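You operate a simulated robot arm through the tools that you are given. There is no shell and no other tool. Be economical: measure what you need, move in short steps, check, and stop when the job is done.

Carry out the task below with a simulated two-armed robot. There is one attempt and no reset: what you move stays moved.

Task
Put one of the tan-banded cores from the worktop of the feed supplies rack in the capped tray. Fetch the brown-labelled core with the largest size on its label from the worktop of the feed supplies rack and stand it on the sample bench upper shelf. Take the pleated filter from the sample bench top and put it on top of the square yellow pad. Put the 17 micron blue-banded film roll from the sample bench top on the job card spot on the console desk and the 23 micron blue-banded film roll on the free corner of the side table. Put the green tape roll on the sample bench upper shelf away on the low shelf of the checking bench. Take the orange pad and leave it on the sample bench top. Fetch the long yellow pad and set it on the white cream-clipped job card. Do these in any order. Set down upright: brown-labelled core, pleated filter.

Only the result counts: the job must be done as asked and must still hold three seconds after the hand-in. Knocking over, shifting, dropping, spilling or breaking anything else fails it.

Robot
Two 7-joint arms with fingered hands on one trunk, on a base that drives. Base frame: it is fixed to the floor where the robot stands at the start and does not move with it; the origin is under the middle of the robot, x ahead of it, y to its left, z up; the surface under the hand at the start is at about z = 90. Readings come in cm, degrees, newtons and seconds.
The left shoulder is at the start at [3.8, 12.5, 120.2], the right one opposite. With the tool pointing down near the work surface each hand reaches from about 42 to 84 cm from the robot's upright axis, wherever it stands, measured 20 degrees to its own side. Places, roughly: blue-banded film roll [50, 375, 100]; brown-labelled core [50, 0, 100]; capped tray [50, -50, 100]; cream-clipped job card [50, 425, 50]; free corner of the side table (20x18 cm) [-186, 688, 78]; green tape roll (8x8x4 cm) [50, 370, 50]; job card spot on the console desk (26x13 cm) [-192, 388, 90]; long yellow pad (9x6x4 cm) [50, 410, 50]; low shelf of the checking bench [-520, -1120, 40]; orange pad (9x6x4 cm) [40, 380, 50]; pleated filter [50, 300, 75]; sample bench top [60, 370, 80]; sample bench upper shelf [60, 370, 50]; square yellow pad (6x6x4 cm) [40, 300, 80]; tan-banded core [50, 0, 100]. Payload 4 kg a hand.
Tool frame (each hand has its own): the origin (TCP) lies between the finger pads and is the grasp point; the fingertips stand 2.9 cm ahead of it; z points along the fingers, y is the line along which they close. The gripper opens to 10 cm. The gripper's body begins 3.4 cm behind the TCP. The gripper is a hand of 5 fingers: y runs from the thumb to the fingers, the wrist lies at [-1.5, -10.5, -17.7] in the tool frame, and closing takes about 1.5 s.
Orientation is that of the tool frame in the base frame, as a unit quaternion [w, x, y, z]. With the fingers straight down and the wrist toward the robot, the tool's x, y and z point along [0, 1, 0], [1, 0, 0] and [0, 0, -1] of the base frame.

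Tools
- The arms move only by the tool nudge_tool. It takes "left_rows", "right_rows" or both (then of equal length, played together; a hand with none holds still); each is a list of rows, each a list of 7 numbers: the turn, a rotation vector about the tool's x, y, z in degrees, then the shift along the tool's x, y, z in cm, then the closure, from 0 (fully open) to 1 (shut). In form: [[wx, wy, wz, x, y, z, fingers], ...]. A call has 1 to 12 rows; each row is the pose to reach, as a shift and turn from the pose commanded when the call began, along the tool's axes at that moment. A row lasts 0.2 s, in which the tool goes at most 5 cm and 8.6 degrees; a call with a longer step from one row to the next is refused whole, and so is a gripper value outside its range. Where a pose cannot be reached the arm comes as near as it can. A force on the tool above 40 N (or 10 N above the force at the start of the call, whichever is more), or a blocked arm, ends the call early, and 0.2 s more pass. Each finger travels about 4.5 cm/s and halts on what it meets, pressing with about 26 N; the grip force reading is that of the motor and also rises with nothing between the fingers. The clock runs only during rows and for 0.2 s after the last one: add rows that repeat a pose to give the fingers time. It gives the time, the measured TCP pose, the force on the tool (base axes), the opening and the grip force at its end, in the units of the frame above (readings bear some noise), with the torque about the TCP (base axes, N m) and any sound that the robot's microphone picked up.
- Cameras (640 x 400 px; columns grow to the right, rows downward): "scene" is now at [13.56, -1.62, 133.65]; the picture's right is [-0.16, -0.99, 0.00], its down [-0.51, 0.08, -0.86] and it looks along [0.84, -0.14, -0.52] (base axes); focal length 243 px, centre (320, 200). "left" rides on the left gripper at [-6.6, -8.6, -12.1] in its tool frame; the picture's right is [-0.76, -0.31, 0.58], its down [0.59, -0.70, 0.40] and it looks along [0.28, 0.64, 0.71] (tool axes); focal length 247 px, centre (320, 200). "right" rides on the right gripper at [6.6, -8.6, -12.1] in its tool frame; the picture's right is [-0.76, 0.31, -0.58], its down [-0.59, -0.70, 0.40] and it looks along [-0.28, 0.64, 0.71] (tool axes); focal length 247 px, centre (320, 200). There is no depth. A picture from a camera that has moved, and an enlarged one, comes with that camera's place and axes in the base frame and with its lens.
- snapshot(camera): a new picture of that camera. No time passes.
- slide_trunk(by): slides the trunk up (or, below 0, down) by that many cm; the arms and the scene camera ride with it, the base frame stays. It gives what a move gives, with no picture.
- steer(legs): drives the robot by 1 to 6 legs, each [ahead, turn to the left] in cm and degrees, along the robot's own axes; the way and the turn of a leg run together, so that a leg with both is an arc; at most 150 cm and 180 degrees a leg. The arms and the cameras ride along, it lands a little off, and it stops where it bumps. It gives what a move gives.
- hand_shape(shape, hand): the hand has 5 fingers and takes this shape, open, in about a second: jaw (thumb against the fingers, like two jaws); tri (thumb and two fingers); tip (a fingertip pinch); poke (one finger out to press); point (the index stretched); flat (the hand flat); cup (the hand cupped); fist (a fist). The gripper value then closes the fingers along that shape, each until it touches; the sizes above hold for jaw. It gives what a move gives, with no picture.
- turn_head(pan, tilt): turns the head with the scene camera to pan (to the left, within 80 degrees either way) and tilt (down, from -29 to 69), counted from straight ahead of the robot. It gives what a move gives.
- inspect(camera, box): a new picture of the part [left, top, right, bottom] of that camera's present view, enlarged. No time passes.
- hand_in(): hands the job in; it is judged then, once.

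Work in short steps. Places have to be worked out from the pictures, the camera data and where the tool is seen: move nearer, look again, correct. Check each grasp and each placing, and mend what went wrong. You have 483 turns and 246 pictures in all, those below and enlarged ones among them. Open the grippers and draw the arms clear of the work before you hand the job in, unless the task says otherwise; then end with one line.

The tools are called after "Call:" as name(argument=value, ...) on one line, values as JSON. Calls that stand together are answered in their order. nudge_tool: Moves the arms, as the interface text tells. Its arguments: {"type":"object","properties":{"left_rows":{"type":"array"},"right_rows":{"type":"array"}},"required":[]} The other tools are called the same way: slide_trunk (by) slides the trunk up or down; hand_shape (shape, hand) gives the hand a shape; steer (legs) drives the base; turn_head (pan, tilt) turns the head that bears the scene camera; snapshot (camera) takes a picture; inspect (camera, box) takes an enlarged picture of a part of a camera's view; hand_in () hands the job in.

At the start:

```text
t: 0.0
left_tcp_pos: [63.0, 15.35, 122.4]
left_tcp_rot: [0.0, 0.707, 0.707, -0.001]
left_contact_force: [0.1, 1.2, 0.0]
left_moment: [-0.04, -0.01, -0.02]
left_finger_gap: 9.99
left_grip_force: 0.0
left_shape: jaw
right_tcp_pos: [39.73, -33.45, 120.27]
right_tcp_rot: [0.0, 0.706, 0.708, -0.001]
right_contact_force: [0.1, 0.4, -0.7]
right_moment: [0.02, 0.01, -0.01]
right_finger_gap: 10.0
right_grip_force: 0.0
right_shape: jaw
trunk travel left (down, up): [-40.0, 34.7]
robot x, y, heading: [0.14, -0.32, -0.1]
head pan, tilt: [-9.4, 31.1]
```

scene: 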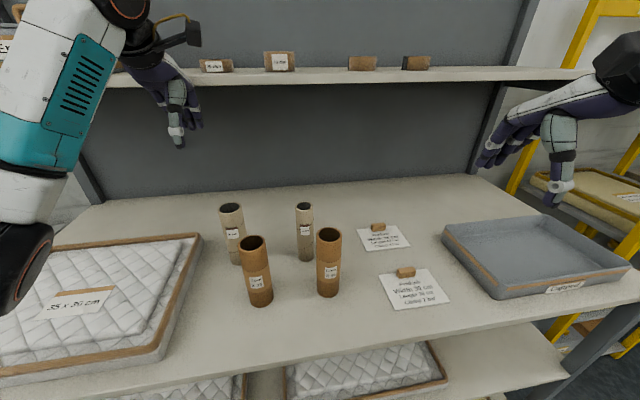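
right: 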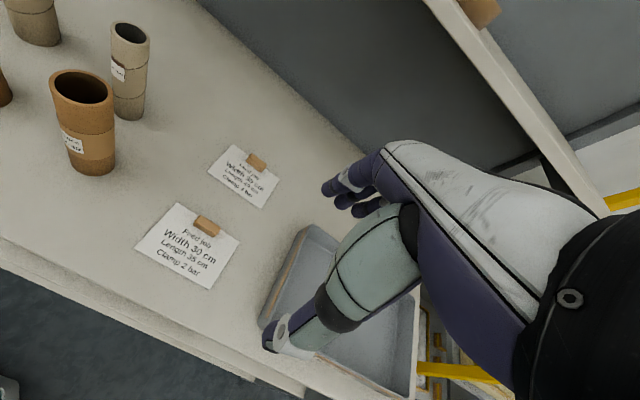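
left: 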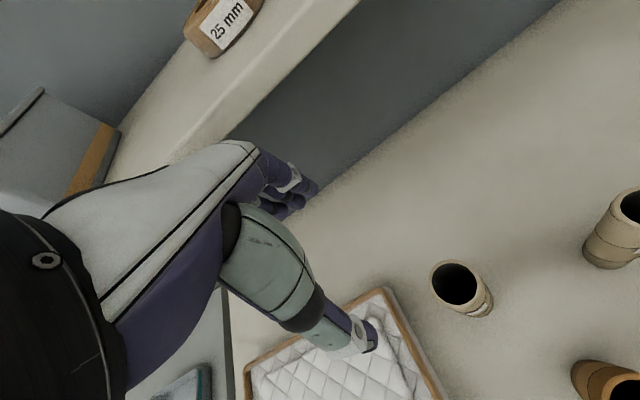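

I see four cores (two tan-looking, two brown) and a "Capped tray" on the right. I enlarge the labels to tell them apart.

Call:
inspect(camera="scene", box=[200, 190, 360, 310])

Call:
inspect(camera="scene", box=[360, 200, 640, 320])

```text
3.33 times, centred on (280, 250) of scene
camera zoom: at [13.56, -1.62, 133.65], right [-0.16, -0.99, 0.0], down [-0.51, 0.08, -0.86], along [0.84, -0.14, -0.52], focal length 811 px, centre (453, 33)
```

zoom: 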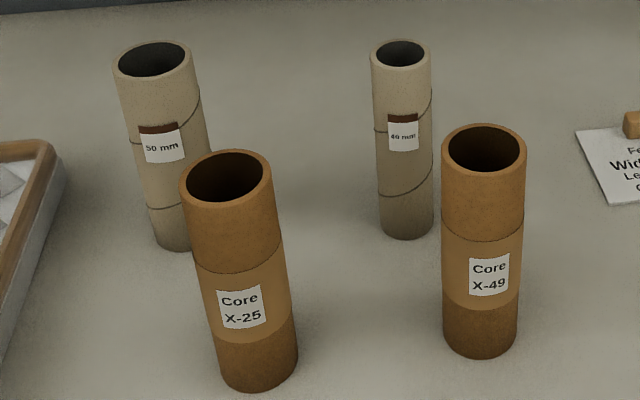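

```text
2.29 times, centred on (500, 260) of scene
camera zoom: at [13.56, -1.62, 133.65], right [-0.16, -0.99, 0.0], down [-0.51, 0.08, -0.86], along [0.84, -0.14, -0.52], focal length 556 px, centre (-91, 63)
```

zoom: 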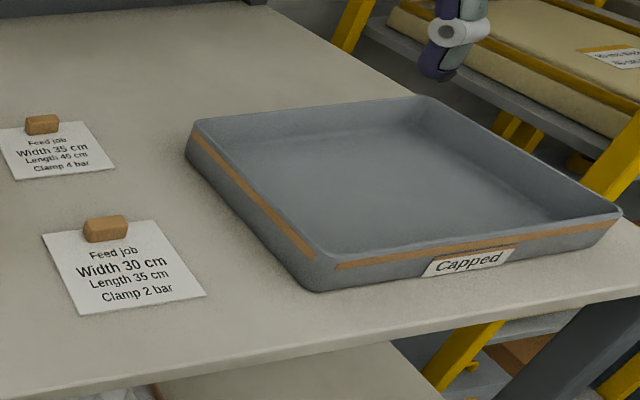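

The brown-topped labels are on the two beige cores (50 mm and 40/60 mm). I zoom in more tightly and look around the worktop for further cores.

Call:
inspect(camera="scene", box=[220, 215, 260, 240])

Call:
inspect(camera="scene", box=[285, 215, 325, 240])

Call:
turn_head(pan=35, tilt=35)

Call:
snapshot(camera="scene")

```text
16.00 times, centred on (240, 228) of scene
camera zoom: at [13.56, -1.62, 133.65], right [-0.16, -0.99, 0.0], down [-0.51, 0.08, -0.86], along [0.84, -0.14, -0.52], focal length 3892 px, centre (1600, -240)
```

zoom: 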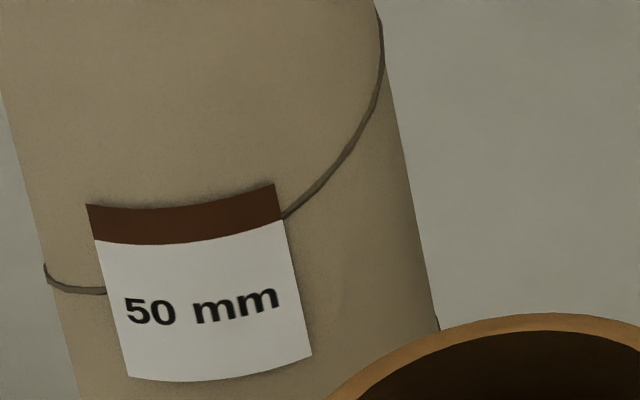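

```text
16.00 times, centred on (305, 228) of scene
camera zoom: at [13.56, -1.62, 133.65], right [-0.16, -0.99, 0.0], down [-0.51, 0.08, -0.86], along [0.84, -0.14, -0.52], focal length 3892 px, centre (560, -240)
```

zoom: 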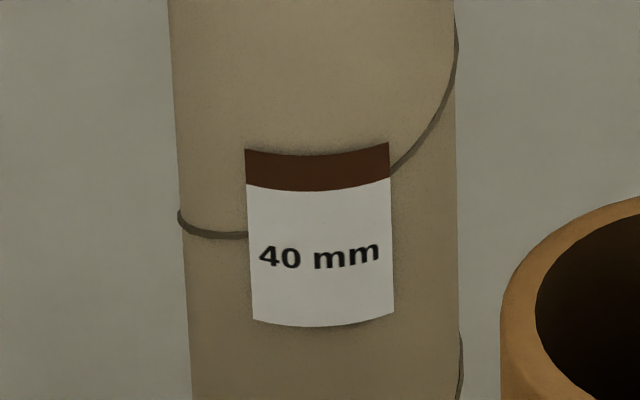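

```text
t: 1.1
left_tcp_pos: [62.93, 15.15, 122.68]
left_tcp_rot: [-0.001, 0.707, 0.707, -0.001]
left_contact_force: [0.2, 0.3, 0.7]
left_moment: [0.03, 0.03, 0.03]
left_finger_gap: 9.98
left_grip_force: 0.0
left_shape: jaw
right_tcp_pos: [39.83, -33.6, 120.46]
right_tcp_rot: [-0.001, 0.707, 0.708, 0.0]
right_contact_force: [0.2, -0.8, -0.4]
right_moment: [0.0, 0.0, 0.05]
right_finger_gap: 9.98
right_grip_force: 0.1
right_shape: jaw
trunk travel left (down, up): [-40.0, 34.7]
robot x, y, heading: [-0.12, -0.1, -0.0]
head pan, tilt: [35.0, 35.0]
```

```text
238 pictures are left
camera scene: at [11.9, 4.9, 133.04], right [0.57, -0.82, 0.0], down [-0.47, -0.33, -0.82], along [0.67, 0.47, -0.57], focal length 243 px, centre (320, 200)
```

scene: 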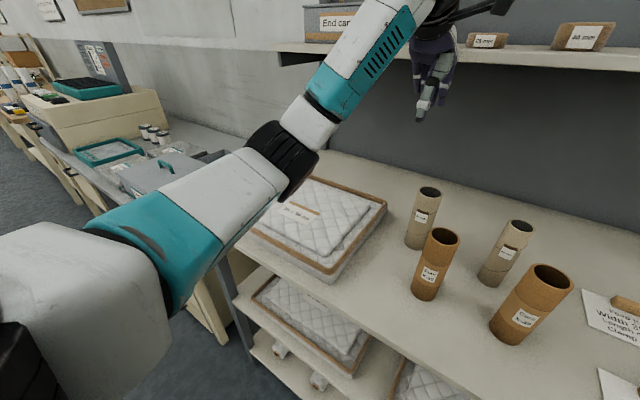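

The 50 mm core (left, near [60, 11]) is the largest brown-labelled one; X-25 and X-49 carry the tan bands. I'll use the right hand for X-49, estimated at [48.5, -9.2] with its top near z 104, and first hover above it.

Call:
nudge_tool(right_rows=[[0, 0, 0, 4.3, 1.5, 0, 0], [0, 0, 0, 8.6, 3, 0, 0], [0, 0, 0, 12.9, 4.5, 0, 0], [0, 0, 0, 17, 6, 0, 0], [0, 0, 0, 20.7, 7.3, 0, 0], [0, 0, 0, 24.3, 8.7, 0, 0], [0, 0, 0, 24.3, 8.7, 0, 0]])

Call:
turn_head(pan=-5, tilt=40)

Call:
snapshot(camera="right")

Call:
snapshot(camera="scene")

```text
t: 2.7
left_tcp_pos: [62.91, 15.26, 122.58]
left_tcp_rot: [0.0, 0.707, 0.707, 0.0]
left_contact_force: [0.2, -0.2, -0.4]
left_moment: [0.01, -0.03, 0.0]
left_finger_gap: 9.98
left_grip_force: 0.0
left_shape: jaw
right_tcp_pos: [48.61, -9.06, 120.38]
right_tcp_rot: [-0.001, 0.706, 0.708, 0.0]
right_contact_force: [-0.6, 0.8, 0.8]
right_moment: [-0.02, 0.0, -0.04]
right_finger_gap: 9.99
right_grip_force: 0.1
right_shape: jaw
trunk travel left (down, up): [-40.0, 34.7]
robot x, y, heading: [-0.21, -0.11, -0.0]
head pan, tilt: [35.0, 35.0]
```

```text
t: 3.8
left_tcp_pos: [62.99, 15.27, 122.7]
left_tcp_rot: [-0.001, 0.707, 0.707, -0.001]
left_contact_force: [0.3, 0.6, 0.6]
left_moment: [-0.01, -0.04, 0.03]
left_finger_gap: 9.96
left_grip_force: 0.0
left_shape: jaw
right_tcp_pos: [48.67, -8.98, 120.41]
right_tcp_rot: [0.0, 0.707, 0.708, 0.0]
right_contact_force: [-0.6, 0.4, -0.7]
right_moment: [-0.01, 0.01, 0.0]
right_finger_gap: 9.99
right_grip_force: 0.1
right_shape: jaw
trunk travel left (down, up): [-40.0, 34.7]
robot x, y, heading: [-0.23, 0.25, -0.1]
head pan, tilt: [-5.0, 40.0]
```

```text
237 pictures are left
camera right: at [40.07, -2.64, 132.3], right [0.31, -0.76, 0.58], down [-0.7, -0.59, -0.4], along [0.64, -0.28, -0.71], focal length 247 px, centre (320, 200)
```

right: 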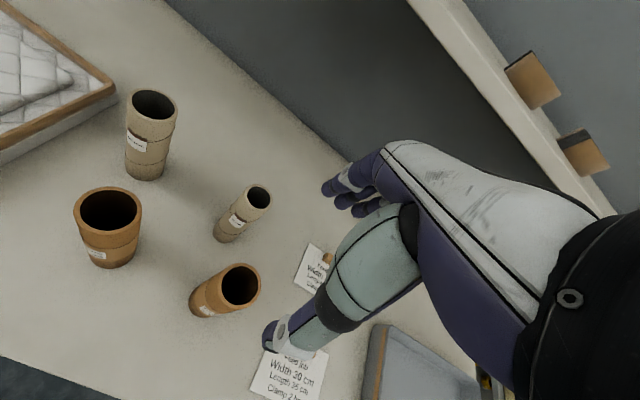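

```text
236 pictures are left
camera scene: at [13.16, -0.86, 132.28], right [-0.09, -1.0, 0.0], down [-0.64, 0.06, -0.77], along [0.76, -0.07, -0.64], focal length 243 px, centre (320, 200)
```

scene: 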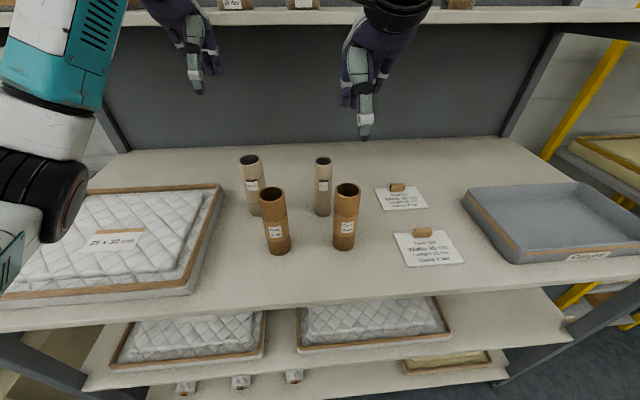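

Both views put X-49's rim centre near [48.6, -9.2, 104], right under the hand. I descend to TCP z≈101.5 and close.

Call:
nudge_tool(right_rows=[[0, 0, 0, 0, 0, 4, 0], [0, 0, 0, 0, 0, 8, 0], [0, 0, 0, 0, 0, 12, 0], [0, 0, 0, 0, 0, 15, 0], [0, 0, 0, 0, 0, 17, 0], [0, 0, 0, 0, 0, 18.7, 0], [0, 0, 0, 0, 0, 18.7, 0]])

Call:
snapshot(camera="right")

Call:
snapshot(camera="scene")

```text
t: 5.4
left_tcp_pos: [62.95, 15.24, 122.66]
left_tcp_rot: [0.0, 0.708, 0.707, 0.0]
left_contact_force: [0.3, -1.1, 0.1]
left_moment: [0.03, 0.0, 0.03]
left_finger_gap: 9.99
left_grip_force: 0.1
left_shape: jaw
right_tcp_pos: [48.74, -8.97, 101.59]
right_tcp_rot: [0.0, 0.707, 0.707, 0.001]
right_contact_force: [0.3, -0.7, -0.9]
right_moment: [-0.02, -0.02, 0.01]
right_finger_gap: 9.97
right_grip_force: 0.0
right_shape: jaw
trunk travel left (down, up): [-40.0, 34.7]
robot x, y, heading: [0.18, -0.11, 0.2]
head pan, tilt: [-5.0, 40.0]
```

```text
235 pictures are left
camera right: at [40.03, -2.5, 113.52], right [0.31, -0.76, 0.58], down [-0.7, -0.59, -0.4], along [0.64, -0.28, -0.71], focal length 247 px, centre (320, 200)
```

right: 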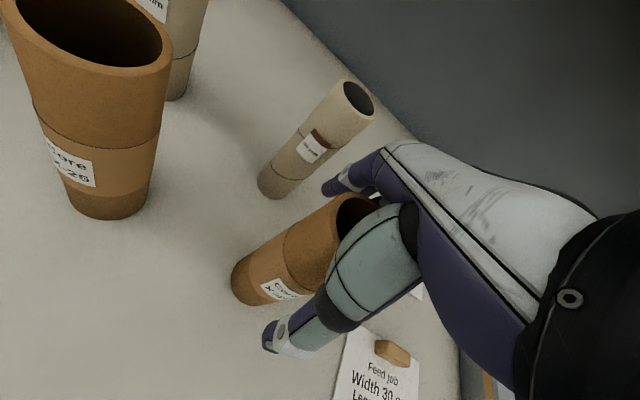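

```text
234 pictures are left
camera scene: at [13.14, -0.86, 132.28], right [-0.09, -1.0, 0.0], down [-0.64, 0.06, -0.77], along [0.76, -0.07, -0.64], focal length 243 px, centre (320, 200)
```

scene: 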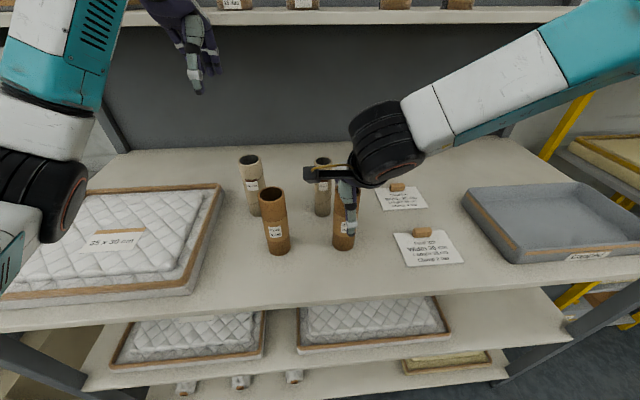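

The core stands between thumb and fingers. I close and lift slightly to check the grip.

Call:
nudge_tool(right_rows=[[0, 0, 0, 0, 0, 0, 0.3], [0, 0, 0, 0, 0, 0, 0.6], [0, 0, 0, 0, 0, 0, 1], [0, 0, 0, 0, 0, 0, 1], [0, 0, 0, 0, 0, 0, 1], [0, 0, 0, 0, 0, 0, 1], [0, 0, 0, 0, 0, 0, 1], [0, 0, 0, 0, 0, -2, 1], [0, 0, 0, 0, 0, -6, 1], [0, 0, 0, 0, 0, -10, 1], [0, 0, 0, 0, 0, -14, 1], [0, 0, 0, 0, 0, -16, 1]])

Call:
snapshot(camera="scene")

```text
t: 8.0
left_tcp_pos: [62.92, 15.2, 122.67]
left_tcp_rot: [-0.001, 0.707, 0.707, -0.001]
left_contact_force: [0.0, 0.0, -0.6]
left_moment: [-0.01, -0.01, 0.0]
left_finger_gap: 9.98
left_grip_force: 0.0
left_shape: jaw
right_tcp_pos: [48.44, -9.34, 117.75]
right_tcp_rot: [-0.001, 0.706, 0.708, -0.001]
right_contact_force: [0.5, 0.8, -0.7]
right_moment: [0.0, 0.04, 0.0]
right_finger_gap: 3.94
right_grip_force: 25.7
right_shape: jaw
trunk travel left (down, up): [-40.0, 34.7]
robot x, y, heading: [-0.02, -0.38, -0.2]
head pan, tilt: [-5.0, 40.0]
```

```text
233 pictures are left
camera scene: at [13.15, -0.87, 132.28], right [-0.09, -1.0, 0.0], down [-0.64, 0.06, -0.77], along [0.76, -0.07, -0.64], focal length 243 px, centre (320, 200)
```

scene: 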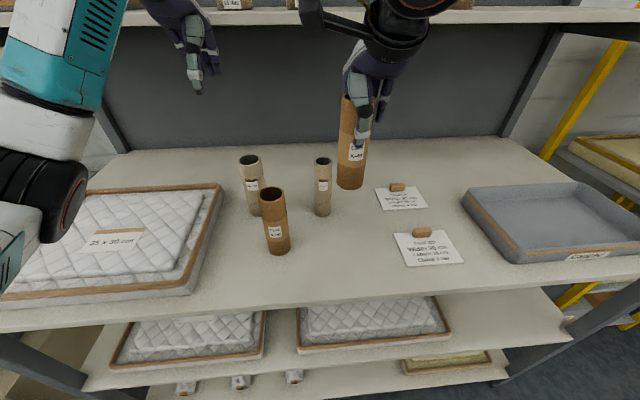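

Core is held (gap 3.9). The tray spans about x 39–60, y −43…−73; I carry it sideways to [49, −54].

Call:
nudge_tool(right_rows=[[0, 0, 0, -4, 0, 0, 1], [0, 0, 0, -8.5, 0, 0, 1], [0, 0, 0, -13, 0, 0, 1], [0, 0, 0, -17.5, 0, 0, 1], [0, 0, 0, -22, 0, 0, 1], [0, 0, 0, -26.5, 0, 0, 1], [0, 0, 0, -31, 0, 0, 1], [0, 0, 0, -35.5, 0, 0, 1], [0, 0, 0, -39.5, 0, 0, 1], [0, 0, 0, -42.5, 0, 0, 1], [0, 0, 0, -44.5, 0, 0, 1], [0, 0, 0, -44.5, 0, 0, 1]])

Call:
turn_head(pan=-40, tilt=35)

Call:
snapshot(camera="scene")

Call:
snapshot(camera="right")

```text
t: 10.6
left_tcp_pos: [62.96, 15.01, 122.6]
left_tcp_rot: [0.0, 0.708, 0.707, -0.001]
left_contact_force: [-0.2, 0.2, -0.3]
left_moment: [-0.01, -0.02, -0.01]
left_finger_gap: 10.01
left_grip_force: 0.2
left_shape: jaw
right_tcp_pos: [48.77, -50.66, 117.67]
right_tcp_rot: [0.0, 0.707, 0.707, -0.001]
right_contact_force: [-0.3, -0.7, -1.9]
right_moment: [-0.05, 0.0, -0.05]
right_finger_gap: 3.89
right_grip_force: 26.1
right_shape: jaw
right hand out of reach, approached as far as the arm can: row 10, 11, 12
trunk travel left (down, up): [-40.0, 34.7]
robot x, y, heading: [-0.06, -0.01, -0.1]
head pan, tilt: [-5.0, 40.0]
```

```text
t: 11.6
left_tcp_pos: [62.96, 15.2, 122.65]
left_tcp_rot: [-0.001, 0.707, 0.707, -0.001]
left_contact_force: [0.6, 0.1, -0.2]
left_moment: [0.0, 0.02, 0.02]
left_finger_gap: 9.99
left_grip_force: 0.1
left_shape: jaw
right_tcp_pos: [48.66, -50.64, 117.59]
right_tcp_rot: [0.0, 0.707, 0.707, 0.0]
right_contact_force: [-0.8, 0.0, 0.1]
right_moment: [-0.01, 0.03, 0.0]
right_finger_gap: 3.93
right_grip_force: 26.0
right_shape: jaw
trunk travel left (down, up): [-40.0, 34.7]
robot x, y, heading: [0.13, -0.11, 0.0]
head pan, tilt: [-40.0, 35.0]
```

```text
232 pictures are left
camera scene: at [11.44, -5.8, 133.03], right [-0.64, -0.77, 0.0], down [-0.44, 0.37, -0.82], along [0.63, -0.53, -0.57], focal length 243 px, centre (320, 200)
```

scene: 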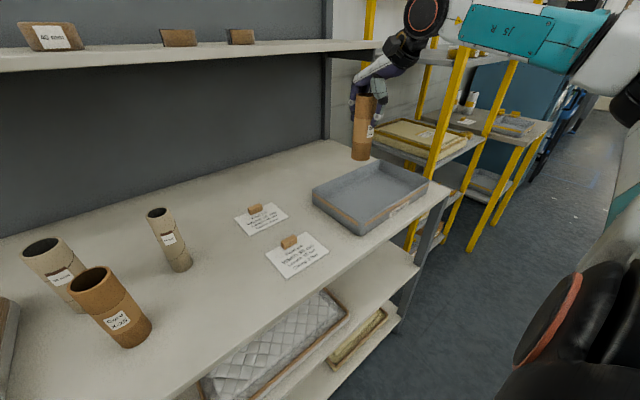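

```text
231 pictures are left
camera right: at [40.09, -44.09, 129.68], right [0.31, -0.76, 0.58], down [-0.7, -0.59, -0.4], along [0.64, -0.28, -0.71], focal length 247 px, centre (320, 200)
```

right: 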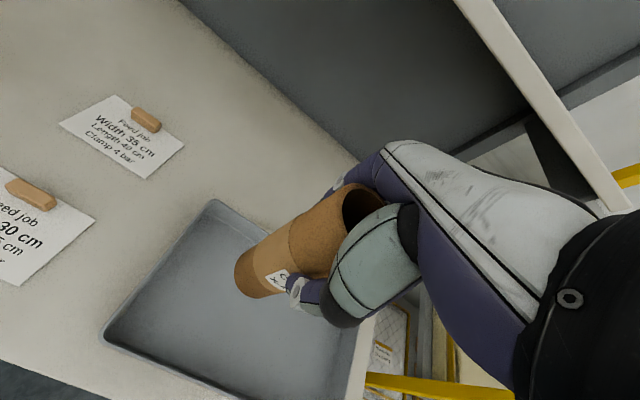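

The core hangs over the tray interior (tray x 40–60, y −43…−73; core at [48.7, −50.6]). I lower to just above the floor.

Call:
nudge_tool(right_rows=[[0, 0, 0, 0, 0, 4, 1], [0, 0, 0, 0, 0, 8, 1], [0, 0, 0, 0, 0, 11, 1], [0, 0, 0, 0, 0, 13, 1], [0, 0, 0, 0, 0, 14, 1], [0, 0, 0, 0, 0, 14, 1]])

Call:
snapshot(camera="scene")

Call:
snapshot(camera="right")

```text
t: 13.0
left_tcp_pos: [62.98, 15.36, 122.59]
left_tcp_rot: [-0.001, 0.707, 0.707, 0.0]
left_contact_force: [-0.7, -0.6, 0.5]
left_moment: [0.0, -0.02, 0.0]
left_finger_gap: 9.96
left_grip_force: 0.0
left_shape: jaw
right_tcp_pos: [48.55, -50.92, 103.53]
right_tcp_rot: [0.0, 0.707, 0.708, 0.0]
right_contact_force: [-0.2, -0.6, -0.5]
right_moment: [0.0, 0.0, -0.01]
right_finger_gap: 3.92
right_grip_force: 25.8
right_shape: jaw
trunk travel left (down, up): [-40.0, 34.7]
robot x, y, heading: [0.09, -0.14, -0.1]
head pan, tilt: [-40.0, 35.0]
```

```text
230 pictures are left
camera scene: at [11.43, -5.81, 133.04], right [-0.64, -0.77, 0.0], down [-0.44, 0.37, -0.82], along [0.63, -0.53, -0.57], focal length 243 px, centre (320, 200)
```

scene: 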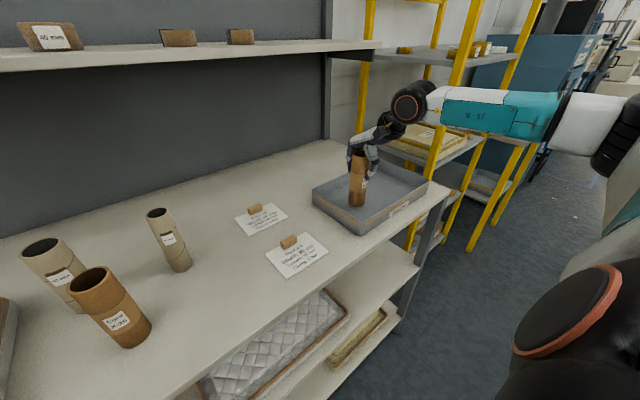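

```text
229 pictures are left
camera right: at [40.02, -44.38, 115.57], right [0.31, -0.76, 0.58], down [-0.7, -0.59, -0.4], along [0.64, -0.28, -0.71], focal length 247 px, centre (320, 200)
```

right: 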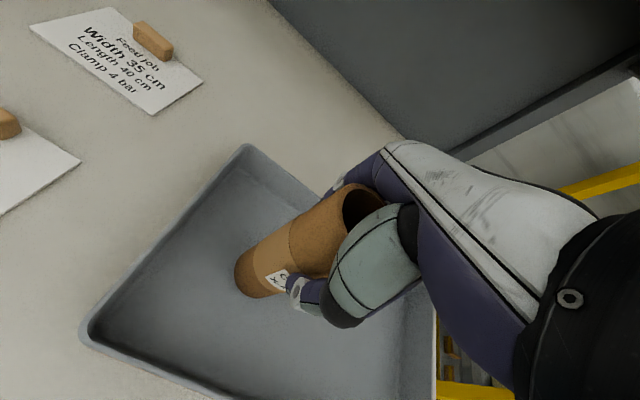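

It is inside the tray walls, about half a centimetre above the floor. I lower gently until the force rises.

Call:
nudge_tool(right_rows=[[0, 0, 0, 0, 0, 0.4, 1], [0, 0, 0, 0, 0, 0.8, 1], [0, 0, 0, 0, 0, 0.8, 1]])

```text
t: 13.8
left_tcp_pos: [62.89, 15.2, 122.63]
left_tcp_rot: [0.0, 0.707, 0.707, 0.0]
left_contact_force: [0.0, -0.5, 0.3]
left_moment: [0.0, -0.03, 0.02]
left_finger_gap: 9.99
left_grip_force: 0.1
left_shape: jaw
right_tcp_pos: [48.62, -50.84, 102.84]
right_tcp_rot: [-0.001, 0.706, 0.708, 0.0]
right_contact_force: [0.3, 0.4, -0.4]
right_moment: [-0.02, 0.02, 0.01]
right_finger_gap: 3.92
right_grip_force: 26.1
right_shape: jaw
trunk travel left (down, up): [-40.0, 34.7]
robot x, y, heading: [0.23, 0.11, -0.1]
head pan, tilt: [-40.0, 35.0]
```

No contact yet; I continue down slowly.

Call:
nudge_tool(right_rows=[[0, 0, 0, 0, 0, 0.3, 1], [0, 0, 0, 0, 0, 0.6, 1], [0, 0, 0, 0, 0, 0.9, 1], [0, 0, 0, 0, 0, 0.9, 1]])

```text
t: 14.8
left_tcp_pos: [62.92, 15.22, 122.65]
left_tcp_rot: [0.0, 0.707, 0.708, 0.0]
left_contact_force: [-0.7, -0.1, -0.1]
left_moment: [0.01, 0.0, -0.03]
left_finger_gap: 9.97
left_grip_force: 0.1
left_shape: jaw
right_tcp_pos: [48.65, -50.92, 101.87]
right_tcp_rot: [-0.001, 0.707, 0.708, 0.0]
right_contact_force: [-0.6, -0.1, 1.5]
right_moment: [0.0, -0.03, -0.03]
right_finger_gap: 3.9
right_grip_force: 26.1
right_shape: jaw
trunk travel left (down, up): [-40.0, 34.7]
robot x, y, heading: [0.08, 0.09, -0.1]
head pan, tilt: [-40.0, 35.0]
```

Maybe a first light touch (1.5 N). One more short step.

Call:
nudge_tool(right_rows=[[0, 0, 0, 0, 0, 0.2, 1], [0, 0, 0, 0, 0, 0.4, 1], [0, 0, 0, 0, 0, 0.4, 1]])

```text
t: 15.6
left_tcp_pos: [62.78, 15.35, 122.61]
left_tcp_rot: [0.0, 0.708, 0.706, 0.0]
left_contact_force: [-0.1, -0.5, -0.2]
left_moment: [0.01, -0.03, 0.03]
left_finger_gap: 9.97
left_grip_force: 0.1
left_shape: jaw
right_tcp_pos: [48.61, -50.71, 101.74]
right_tcp_rot: [0.003, 0.706, 0.708, 0.001]
right_contact_force: [-1.0, 1.0, 17.3]
right_moment: [-0.05, -0.08, -0.01]
right_finger_gap: 4.0
right_grip_force: 26.1
right_shape: jaw
trunk travel left (down, up): [-40.0, 34.7]
robot x, y, heading: [0.03, -0.25, -0.0]
head pan, tilt: [-40.0, 35.0]
```

Now it stands on the tray floor (17 N). I ease up 0.3, open, and withdraw straight up.

Call:
nudge_tool(right_rows=[[0, 0, 0, 0, 0, -0.3, 1], [0, 0, 0, 0, 0, -0.3, 0.7], [0, 0, 0, 0, 0, -0.3, 0.4], [0, 0, 0, 0, 0, -0.3, 0], [0, 0, 0, 0, 0, -0.3, 0], [0, 0, 0, 0, 0, -0.3, 0], [0, 0, 0, 0, 0, -0.3, 0], [0, 0, 0, 0, 0, -3, 0], [0, 0, 0, 0, 0, -7, 0], [0, 0, 0, 0, 0, -11, 0], [0, 0, 0, 0, 0, -15, 0], [0, 0, 0, 0, 0, -18, 0]])

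Call:
snapshot(camera="scene")

```text
t: 18.2
left_tcp_pos: [63.22, 15.07, 122.45]
left_tcp_rot: [-0.002, 0.707, 0.707, -0.001]
left_contact_force: [1.5, -0.5, -0.6]
left_moment: [0.03, 0.03, -0.01]
left_finger_gap: 9.96
left_grip_force: 0.1
left_shape: jaw
right_tcp_pos: [48.63, -50.99, 116.46]
right_tcp_rot: [-0.02, 0.707, 0.706, -0.02]
right_contact_force: [0.7, -1.4, 9.2]
right_moment: [-0.03, 0.11, -0.02]
right_finger_gap: 9.98
right_grip_force: 0.1
right_shape: jaw
right hand out of reach, approached as far as the arm can: row 12
trunk travel left (down, up): [-40.0, 34.7]
robot x, y, heading: [-0.15, -0.04, -0.1]
head pan, tilt: [-40.0, 35.0]
```

```text
228 pictures are left
camera scene: at [11.61, -5.94, 133.0], right [-0.64, -0.77, 0.0], down [-0.44, 0.37, -0.82], along [0.63, -0.53, -0.58], focal length 243 px, centre (320, 200)
```

scene: 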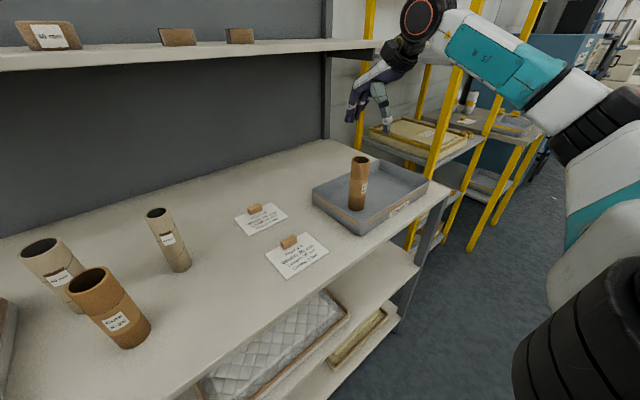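

The tan-banded X-49 now stands in the capped tray. Next the 50 mm core: I draw the left hand back and begin rotating it towards a horizontal side grasp, while the right arm moves inward.

Call:
nudge_tool(left_rows=[[-4.33, -4.33, -4.33, 0, -2, 0, 0], [-8.66, -8.66, -8.66, 0, -4, 0, 0], [-12.99, -12.99, -12.99, 0, -6, 0, 0], [-17.32, -17.32, -17.32, 1, -8, 0, 0], [-21.65, -21.65, -21.65, 2, -9, 0, 0], [-25.98, -25.98, -25.98, 2, -10, 0, 0], [-30.31, -30.31, -30.31, 3, -10, 0, 0], [-34.64, -34.64, -34.64, 3, -10, 0, 0]], right_rows=[[0, 0, 0, 2, -1, 0, 0], [0, 0, 0, 4, -2, 0, 0], [0, 0, 0, 6, -3, -1, 0], [0, 0, 0, 8, -4, -2, 0], [0, 0, 0, 10, -5, -3, 0], [0, 0, 0, 12, -6, -4, 0], [0, 0, 0, 14, -6, -4, 0], [0, 0, 0, 16, -6, -4, 0]])

Call:
nudge_tool(left_rows=[[-4.33, -4.33, -4.33, 0, 0, 0, 0], [-8.66, -8.66, -8.66, 0, 0, 0, 0], [-12.99, -12.99, -12.99, 0, 0, 0, 0], [-17.32, -17.32, -17.32, 0, 0, 0, 0], [-21.65, -21.65, -21.65, 0, 0, 0, 0], [-25.98, -25.98, -25.98, 0, 0, 0, 0], [-30.31, -30.31, -30.31, 0, 0, 0, 0], [-34.64, -34.64, -34.64, 0, 0, 0, 0], [-34.64, -34.64, -34.64, 0, 0, 0, 0]])

Call:
turn_head(pan=10, tilt=35)

Call:
snapshot(camera="scene")

Call:
snapshot(camera="left")

```text
t: 20.0
left_tcp_pos: [52.92, 18.31, 122.53]
left_tcp_rot: [0.409, 0.407, 0.817, 0.0]
left_contact_force: [-0.6, 0.3, 0.0]
left_moment: [0.04, -0.01, -0.02]
left_finger_gap: 9.97
left_grip_force: 0.2
left_shape: jaw
right_tcp_pos: [42.78, -34.9, 123.2]
right_tcp_rot: [0.0, 0.707, 0.708, -0.001]
right_contact_force: [0.1, 0.0, 0.2]
right_moment: [0.02, 0.0, -0.01]
right_finger_gap: 10.0
right_grip_force: 0.0
right_shape: jaw
trunk travel left (down, up): [-40.0, 34.7]
robot x, y, heading: [0.28, -0.33, 0.2]
head pan, tilt: [-40.0, 35.0]
```

```text
t: 22.0
left_tcp_pos: [52.85, 18.57, 122.62]
left_tcp_rot: [0.708, 0.0, 0.706, 0.001]
left_contact_force: [-1.3, 1.1, 0.0]
left_moment: [0.02, 0.0, 0.02]
left_finger_gap: 10.0
left_grip_force: 0.0
left_shape: jaw
right_tcp_pos: [42.74, -34.87, 123.28]
right_tcp_rot: [0.0, 0.706, 0.708, 0.0]
right_contact_force: [-0.3, -0.8, 0.6]
right_moment: [-0.02, 0.0, -0.03]
right_finger_gap: 10.0
right_grip_force: 0.0
right_shape: jaw
trunk travel left (down, up): [-40.0, 34.7]
robot x, y, heading: [0.21, 0.1, -0.3]
head pan, tilt: [-40.0, 35.0]
```

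```text
t: 23.2
left_tcp_pos: [52.77, 18.25, 122.63]
left_tcp_rot: [0.707, 0.0, 0.707, 0.002]
left_contact_force: [-0.3, 1.3, -0.3]
left_moment: [-0.01, -0.04, -0.01]
left_finger_gap: 9.97
left_grip_force: 0.1
left_shape: jaw
right_tcp_pos: [42.8, -34.78, 123.24]
right_tcp_rot: [0.0, 0.707, 0.707, 0.0]
right_contact_force: [0.3, -0.1, -0.3]
right_moment: [0.02, 0.0, 0.01]
right_finger_gap: 9.98
right_grip_force: 0.1
right_shape: jaw
trunk travel left (down, up): [-40.0, 34.7]
robot x, y, heading: [0.1, -0.24, 0.1]
head pan, tilt: [10.0, 35.0]
```

```text
227 pictures are left
camera scene: at [13.35, 1.37, 133.04], right [0.17, -0.98, 0.0], down [-0.57, -0.1, -0.82], along [0.81, 0.14, -0.57], focal length 243 px, centre (320, 200)
```

scene: 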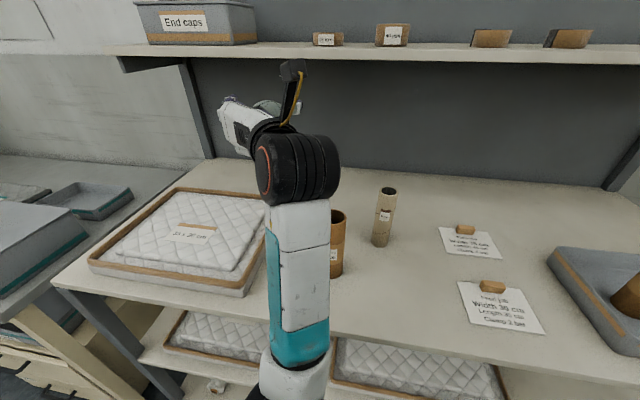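

```text
226 pictures are left
camera left: at [40.73, 9.73, 129.15], right [0.58, -0.31, 0.76], down [0.4, -0.7, -0.59], along [0.71, 0.64, -0.28], focal length 247 px, centre (320, 200)
```

left: 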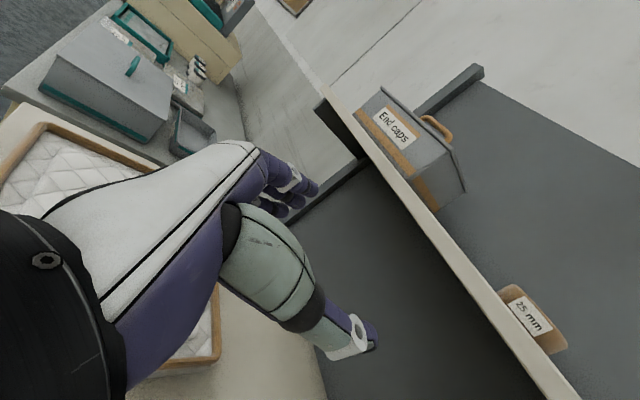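

The left hand now points horizontally. The 50 mm core is at about [61, 10.7], rim z≈105. I yaw the hand 45° to the right so it approaches clear of X-25, at a hover back-left of the core.

Call:
nudge_tool(left_rows=[[8, 0, 0, 1, 0.5, -0.5, 0], [16, 0, 0, 2, 1, -1, 0], [24, 0, 0, 3, 2, -1.5, 0], [32, 0, 0, 4, 2.5, -2, 0], [40, 0, 0, 5, 2.9, -2.3, 0], [45, 0, 0, 6, 2.9, -2.3, 0], [45, 0, 0, 8, 2.9, -2.3, 0], [45, 0, 0, 9.6, 2.9, -2.3, 0], [45, 0, 0, 9.6, 2.9, -2.3, 0]])

Call:
snapshot(camera="scene")

Call:
snapshot(camera="left")

```text
t: 25.2
left_tcp_pos: [50.74, 21.29, 113.11]
left_tcp_rot: [0.654, 0.27, 0.653, -0.27]
left_contact_force: [-0.4, -0.1, 0.8]
left_moment: [0.02, 0.04, -0.01]
left_finger_gap: 9.96
left_grip_force: 0.0
left_shape: jaw
right_tcp_pos: [42.86, -34.89, 123.15]
right_tcp_rot: [0.001, 0.707, 0.707, -0.001]
right_contact_force: [-0.6, 0.5, 1.0]
right_moment: [0.01, -0.01, -0.02]
right_finger_gap: 10.0
right_grip_force: 0.1
right_shape: jaw
trunk travel left (down, up): [-40.0, 34.7]
robot x, y, heading: [0.08, -0.01, -0.0]
head pan, tilt: [10.0, 35.0]
```

```text
225 pictures are left
camera scene: at [13.35, 1.38, 133.04], right [0.17, -0.98, 0.0], down [-0.57, -0.1, -0.82], along [0.81, 0.14, -0.57], focal length 243 px, centre (320, 200)
```

scene: 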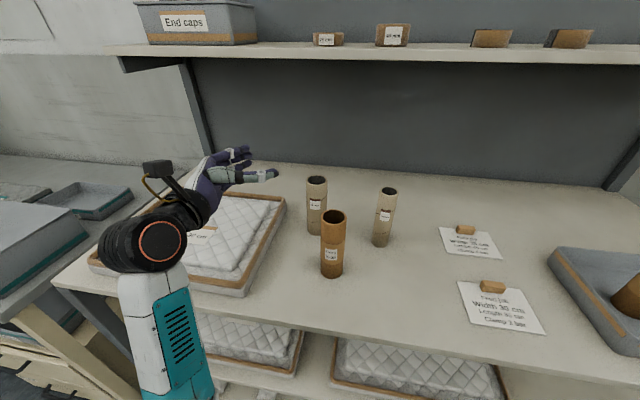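

```text
224 pictures are left
camera left: at [36.01, 23.78, 119.56], right [0.19, -0.62, 0.76], down [-0.22, -0.78, -0.59], along [0.96, -0.05, -0.28], focal length 247 px, centre (320, 200)
```

left: 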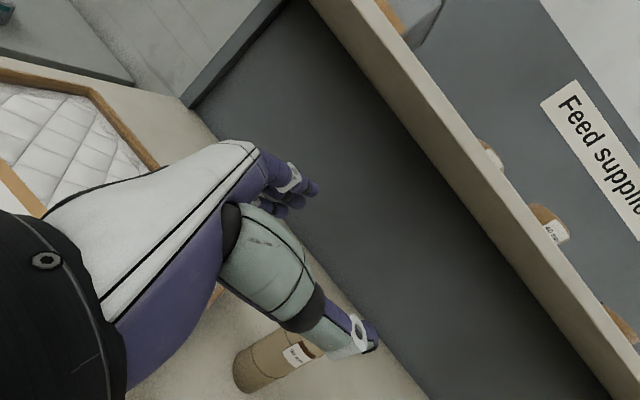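

The core lies 14.9 cm ahead along the fingers with only −0.3 cm lateral offset. I descend to z≈101.5 first and check the pillow clearance.

Call:
nudge_tool(left_rows=[[0, 0, 0, 4, 0, 0, 0], [0, 0, 0, 8, 0, 0, 0], [0, 0, 0, 10, -0.3, 0, 0], [0, 0, 0, 11.6, -0.3, 0, 0], [0, 0, 0, 11.6, -0.3, 0, 0]])

Call:
snapshot(camera="scene")

Call:
snapshot(camera="left")

```text
t: 26.4
left_tcp_pos: [50.41, 20.95, 101.37]
left_tcp_rot: [0.653, 0.271, 0.654, -0.27]
left_contact_force: [0.2, 0.8, -0.2]
left_moment: [0.03, -0.01, 0.02]
left_finger_gap: 9.98
left_grip_force: 0.0
left_shape: jaw
right_tcp_pos: [42.83, -34.83, 123.17]
right_tcp_rot: [0.0, 0.707, 0.707, 0.0]
right_contact_force: [-0.1, -0.3, -0.9]
right_moment: [0.02, 0.01, -0.02]
right_finger_gap: 10.0
right_grip_force: 0.0
right_shape: jaw
trunk travel left (down, up): [-40.0, 34.7]
robot x, y, heading: [0.24, -0.06, 0.0]
head pan, tilt: [10.0, 35.0]
```

```text
223 pictures are left
camera scene: at [13.35, 1.38, 133.04], right [0.17, -0.98, 0.0], down [-0.57, -0.1, -0.82], along [0.81, 0.14, -0.57], focal length 243 px, centre (320, 200)
```

scene: 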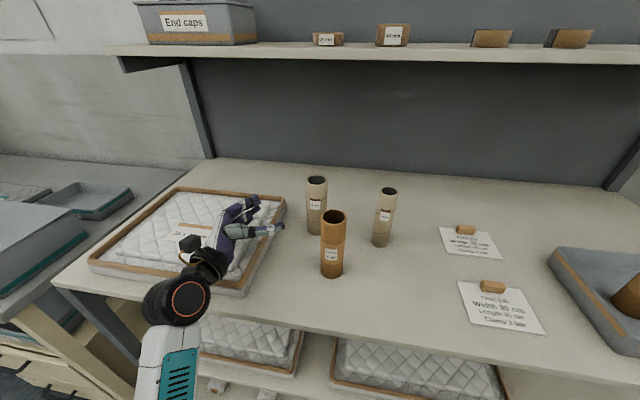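

```text
222 pictures are left
camera left: at [35.74, 23.52, 107.91], right [0.19, -0.62, 0.76], down [-0.22, -0.78, -0.59], along [0.96, -0.05, -0.28], focal length 247 px, centre (320, 200)
```

left: 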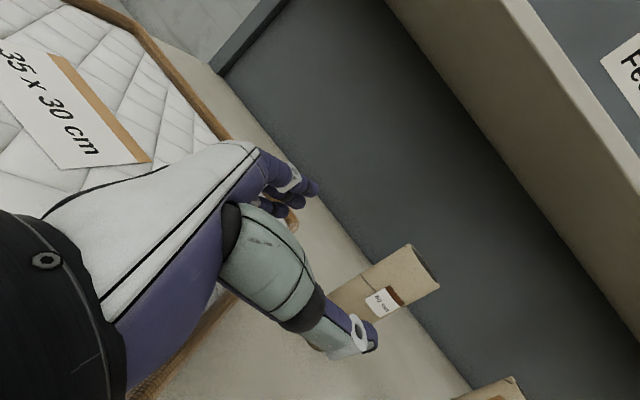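

No contact. I advance 14.5 cm along the fingers, lateral offset is near zero, leaving the grip open, then look.

Call:
nudge_tool(left_rows=[[0, 0, 0, 0, 0, 3, 0], [0, 0, 0, 0, 0, 6, 0], [0, 0, 0, 0, 0, 9, 0], [0, 0, 0, 0, 0, 11, 0], [0, 0, 0, 0, 0, 12, 0]])

Call:
snapshot(camera="scene")

Call:
snapshot(camera="left")

```text
t: 27.6
left_tcp_pos: [58.67, 14.37, 100.58]
left_tcp_rot: [0.642, 0.291, 0.666, -0.245]
left_contact_force: [0.2, 0.1, 0.4]
left_moment: [-0.03, -0.01, 0.0]
left_finger_gap: 10.0
left_grip_force: 0.1
left_shape: jaw
right_tcp_pos: [42.76, -34.8, 123.26]
right_tcp_rot: [0.0, 0.707, 0.707, 0.0]
right_contact_force: [0.0, 0.3, -1.2]
right_moment: [0.04, 0.01, 0.01]
right_finger_gap: 9.97
right_grip_force: 0.1
right_shape: jaw
trunk travel left (down, up): [-40.0, 34.7]
robot x, y, heading: [-0.34, 0.02, 0.0]
head pan, tilt: [10.0, 35.0]
```

```text
221 pictures are left
camera scene: at [13.34, 1.39, 133.04], right [0.17, -0.98, 0.0], down [-0.57, -0.1, -0.82], along [0.81, 0.14, -0.57], focal length 243 px, centre (320, 200)
```

scene: 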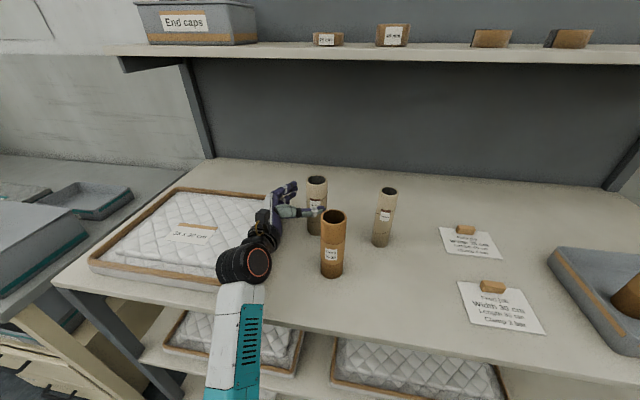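

```text
220 pictures are left
camera left: at [44.07, 16.17, 107.33], right [0.2, -0.68, 0.71], down [-0.21, -0.74, -0.64], along [0.96, -0.02, -0.29], focal length 247 px, centre (320, 200)
```

left: 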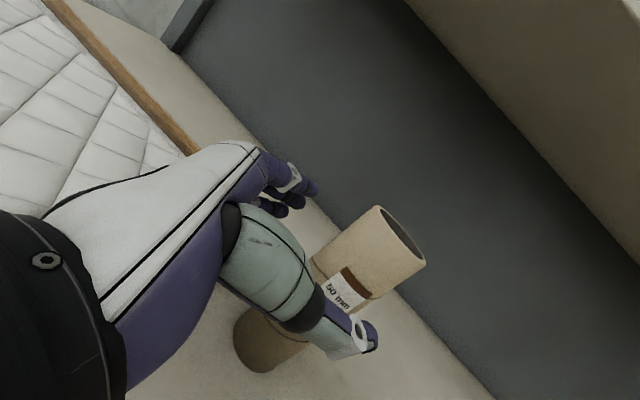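

The pose lags a little (tilt ~4°). I hold one moment to see whether it settles.

Call:
nudge_tool(left_rows=[[0, 0, 0, 0, 0, 0, 0], [0, 0, 0, 0, 0, 0, 0]])

```text
t: 28.2
left_tcp_pos: [58.7, 14.39, 100.76]
left_tcp_rot: [0.644, 0.29, 0.664, -0.245]
left_contact_force: [-0.5, 0.1, 0.0]
left_moment: [0.0, 0.03, 0.0]
left_finger_gap: 9.97
left_grip_force: 0.0
left_shape: jaw
right_tcp_pos: [42.78, -34.77, 123.33]
right_tcp_rot: [0.0, 0.707, 0.708, 0.0]
right_contact_force: [0.3, 0.2, 0.1]
right_moment: [-0.01, -0.03, 0.0]
right_finger_gap: 9.98
right_grip_force: 0.1
right_shape: jaw
trunk travel left (down, up): [-40.0, 34.7]
robot x, y, heading: [-0.18, -0.32, 0.1]
head pan, tilt: [10.0, 35.0]
```

The arm is near a joint limit. I ease the yaw by 10° and advance the remaining few centimetres in small steps.

Call:
nudge_tool(left_rows=[[-5, 0, 0, 0, 0, 0, 0], [-10, 0, 0, 0, 0, 0.5, 0], [-10, 0, 0, 0, 0, 1, 0], [-10, 0, 0, 0, 0, 1, 0]])

```text
t: 28.7
left_tcp_pos: [59.16, 17.43, 100.48]
left_tcp_rot: [0.643, 0.293, 0.689, -0.16]
left_contact_force: [0.1, -0.7, 0.9]
left_moment: [-0.02, -0.02, 0.01]
left_finger_gap: 9.97
left_grip_force: 0.1
left_shape: jaw
right_tcp_pos: [42.84, -34.82, 123.33]
right_tcp_rot: [0.0, 0.707, 0.708, 0.0]
right_contact_force: [0.1, -1.2, 0.4]
right_moment: [0.03, 0.03, -0.01]
right_finger_gap: 10.0
right_grip_force: 0.0
right_shape: jaw
trunk travel left (down, up): [-40.0, 34.7]
robot x, y, heading: [-0.55, -0.15, -0.1]
head pan, tilt: [10.0, 35.0]
stopped in row 2 (left hand): the arm was blocked; the commanded pose is now the measured one
```

Blocked, though the tool feels no force: probably the forearm or elbow touches something. I look.

Call:
turn_head(pan=25, tilt=50)

Call:
snapshot(camera="scene")

Call:
snapshot(camera="right")

```text
t: 29.4
left_tcp_pos: [58.96, 17.36, 100.46]
left_tcp_rot: [0.643, 0.293, 0.69, -0.161]
left_contact_force: [0.2, 0.0, 0.5]
left_moment: [0.01, 0.01, 0.0]
left_finger_gap: 9.99
left_grip_force: 0.1
left_shape: jaw
right_tcp_pos: [42.76, -34.85, 123.41]
right_tcp_rot: [0.0, 0.706, 0.708, 0.0]
right_contact_force: [0.1, -1.0, 0.5]
right_moment: [0.0, 0.02, -0.01]
right_finger_gap: 9.99
right_grip_force: 0.1
right_shape: jaw
trunk travel left (down, up): [-40.0, 34.7]
robot x, y, heading: [-0.15, -0.2, 0.1]
head pan, tilt: [25.0, 50.0]
```

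```text
219 pictures are left
camera scene: at [11.66, 3.1, 130.87], right [0.42, -0.91, 0.0], down [-0.69, -0.32, -0.64], along [0.58, 0.27, -0.77], focal length 243 px, centre (320, 200)
```

scene: 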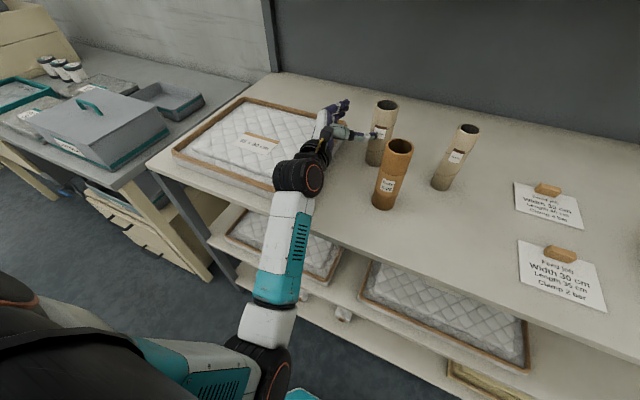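

```text
218 pictures are left
camera right: at [34.2, -28.4, 135.3], right [0.31, -0.76, 0.58], down [-0.7, -0.59, -0.4], along [0.64, -0.28, -0.71], focal length 247 px, centre (320, 200)
```

right: 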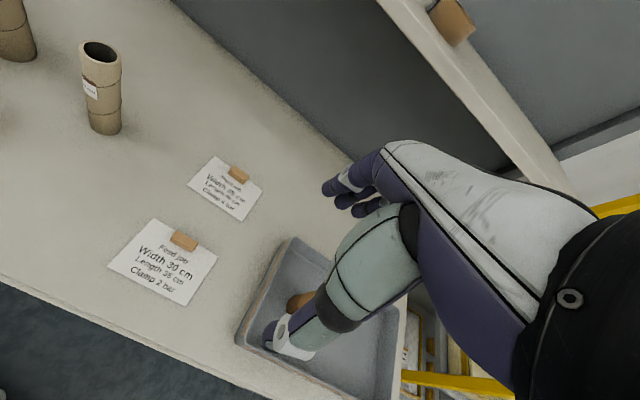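

The forearm hangs low near the table edge and pillow. I lift the hand straight up, then raise the trunk so the elbow stays high.

Call:
nudge_tool(left_rows=[[0, 0, 0, -2, 0, 0, 0], [0, 0, 0, -5, 0, 0, 0], [0, 0, 0, -9, 0, -1, 0], [0, 0, 0, -13, 0, -2, 0], [0, 0, 0, -15, 0, -3, 0], [0, 0, 0, -15, 0, -3, 0]])

Call:
snapshot(camera="scene")

```text
t: 30.9
left_tcp_pos: [56.58, 17.16, 115.65]
left_tcp_rot: [0.639, 0.301, 0.694, -0.139]
left_contact_force: [-0.7, 0.2, 0.0]
left_moment: [-0.03, 0.06, 0.02]
left_finger_gap: 10.02
left_grip_force: 0.1
left_shape: jaw
right_tcp_pos: [42.84, -35.01, 123.31]
right_tcp_rot: [0.0, 0.707, 0.708, 0.0]
right_contact_force: [0.5, 0.8, -0.5]
right_moment: [-0.02, -0.01, -0.01]
right_finger_gap: 9.96
right_grip_force: 0.1
right_shape: jaw
trunk travel left (down, up): [-40.0, 34.7]
robot x, y, heading: [-0.17, -0.21, -0.1]
head pan, tilt: [25.0, 50.0]
```

```text
217 pictures are left
camera scene: at [11.66, 3.11, 130.86], right [0.42, -0.91, 0.0], down [-0.69, -0.32, -0.64], along [0.58, 0.27, -0.77], focal length 243 px, centre (320, 200)
```

scene: 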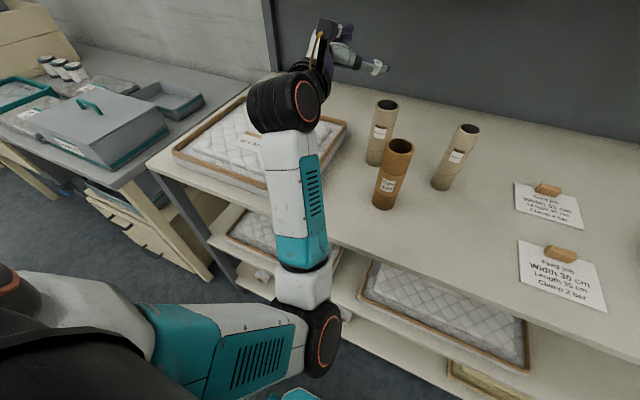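

Nothing was shifted. I back the base 18 cm and raise the trunk 15 cm so the arm can reach in straighter.

Call:
steer(legs=[[-18, 0]])

Call:
slide_trunk(by=15)

Call:
turn_head(pan=8, tilt=40)

Call:
snapshot(camera="scene")

```text
t: 32.4
left_tcp_pos: [37.98, 17.23, 116.04]
left_tcp_rot: [0.641, 0.3, 0.692, -0.14]
left_contact_force: [-0.2, -0.6, 0.5]
left_moment: [0.0, 0.06, 0.01]
left_finger_gap: 10.01
left_grip_force: 0.0
left_shape: jaw
right_tcp_pos: [24.28, -34.83, 123.41]
right_tcp_rot: [0.0, 0.705, 0.709, 0.0]
right_contact_force: [0.1, 0.0, -0.4]
right_moment: [0.01, -0.02, 0.01]
right_finger_gap: 9.99
right_grip_force: 0.0
right_shape: jaw
trunk travel left (down, up): [-40.0, 34.7]
robot x, y, heading: [-18.47, 0.09, -0.1]
head pan, tilt: [25.0, 50.0]
```

```text
t: 34.1
left_tcp_pos: [38.19, 18.5, 131.17]
left_tcp_rot: [0.638, 0.308, 0.696, -0.116]
left_contact_force: [-0.5, 0.2, 0.0]
left_moment: [-0.01, -0.02, 0.01]
left_finger_gap: 10.01
left_grip_force: 0.1
left_shape: jaw
right_tcp_pos: [24.33, -34.82, 138.23]
right_tcp_rot: [-0.001, 0.707, 0.707, -0.001]
right_contact_force: [0.6, 0.8, 0.4]
right_moment: [0.02, 0.03, -0.01]
right_finger_gap: 9.98
right_grip_force: 0.1
right_shape: jaw
trunk travel left (down, up): [-55.0, 19.7]
robot x, y, heading: [-18.3, 0.01, 0.2]
head pan, tilt: [25.0, 50.0]
```

```text
t: 34.9
left_tcp_pos: [38.18, 18.49, 131.31]
left_tcp_rot: [0.639, 0.308, 0.695, -0.117]
left_contact_force: [-0.1, 0.0, -0.9]
left_moment: [0.0, 0.01, 0.01]
left_finger_gap: 9.98
left_grip_force: 0.0
left_shape: jaw
right_tcp_pos: [24.51, -34.72, 138.36]
right_tcp_rot: [0.0, 0.706, 0.708, 0.0]
right_contact_force: [-0.1, 0.2, -0.3]
right_moment: [-0.02, 0.02, -0.01]
right_finger_gap: 9.99
right_grip_force: 0.0
right_shape: jaw
trunk travel left (down, up): [-55.0, 19.7]
robot x, y, heading: [-18.55, 0.31, 0.0]
head pan, tilt: [8.0, 40.0]
```

```text
216 pictures are left
camera scene: at [-7.09, 1.05, 147.42], right [0.14, -0.99, 0.0], down [-0.64, -0.09, -0.77], along [0.76, 0.11, -0.64], focal length 243 px, centre (320, 200)
```

scene: 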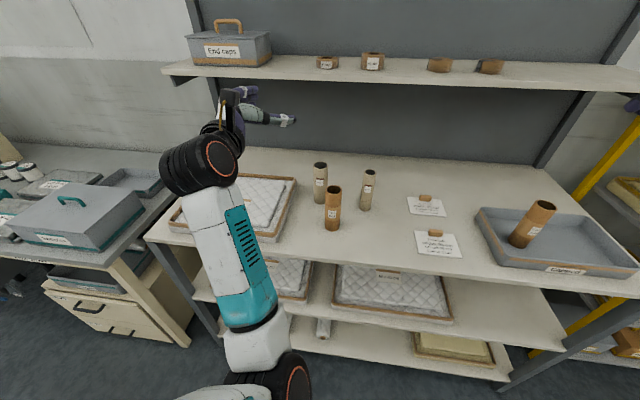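

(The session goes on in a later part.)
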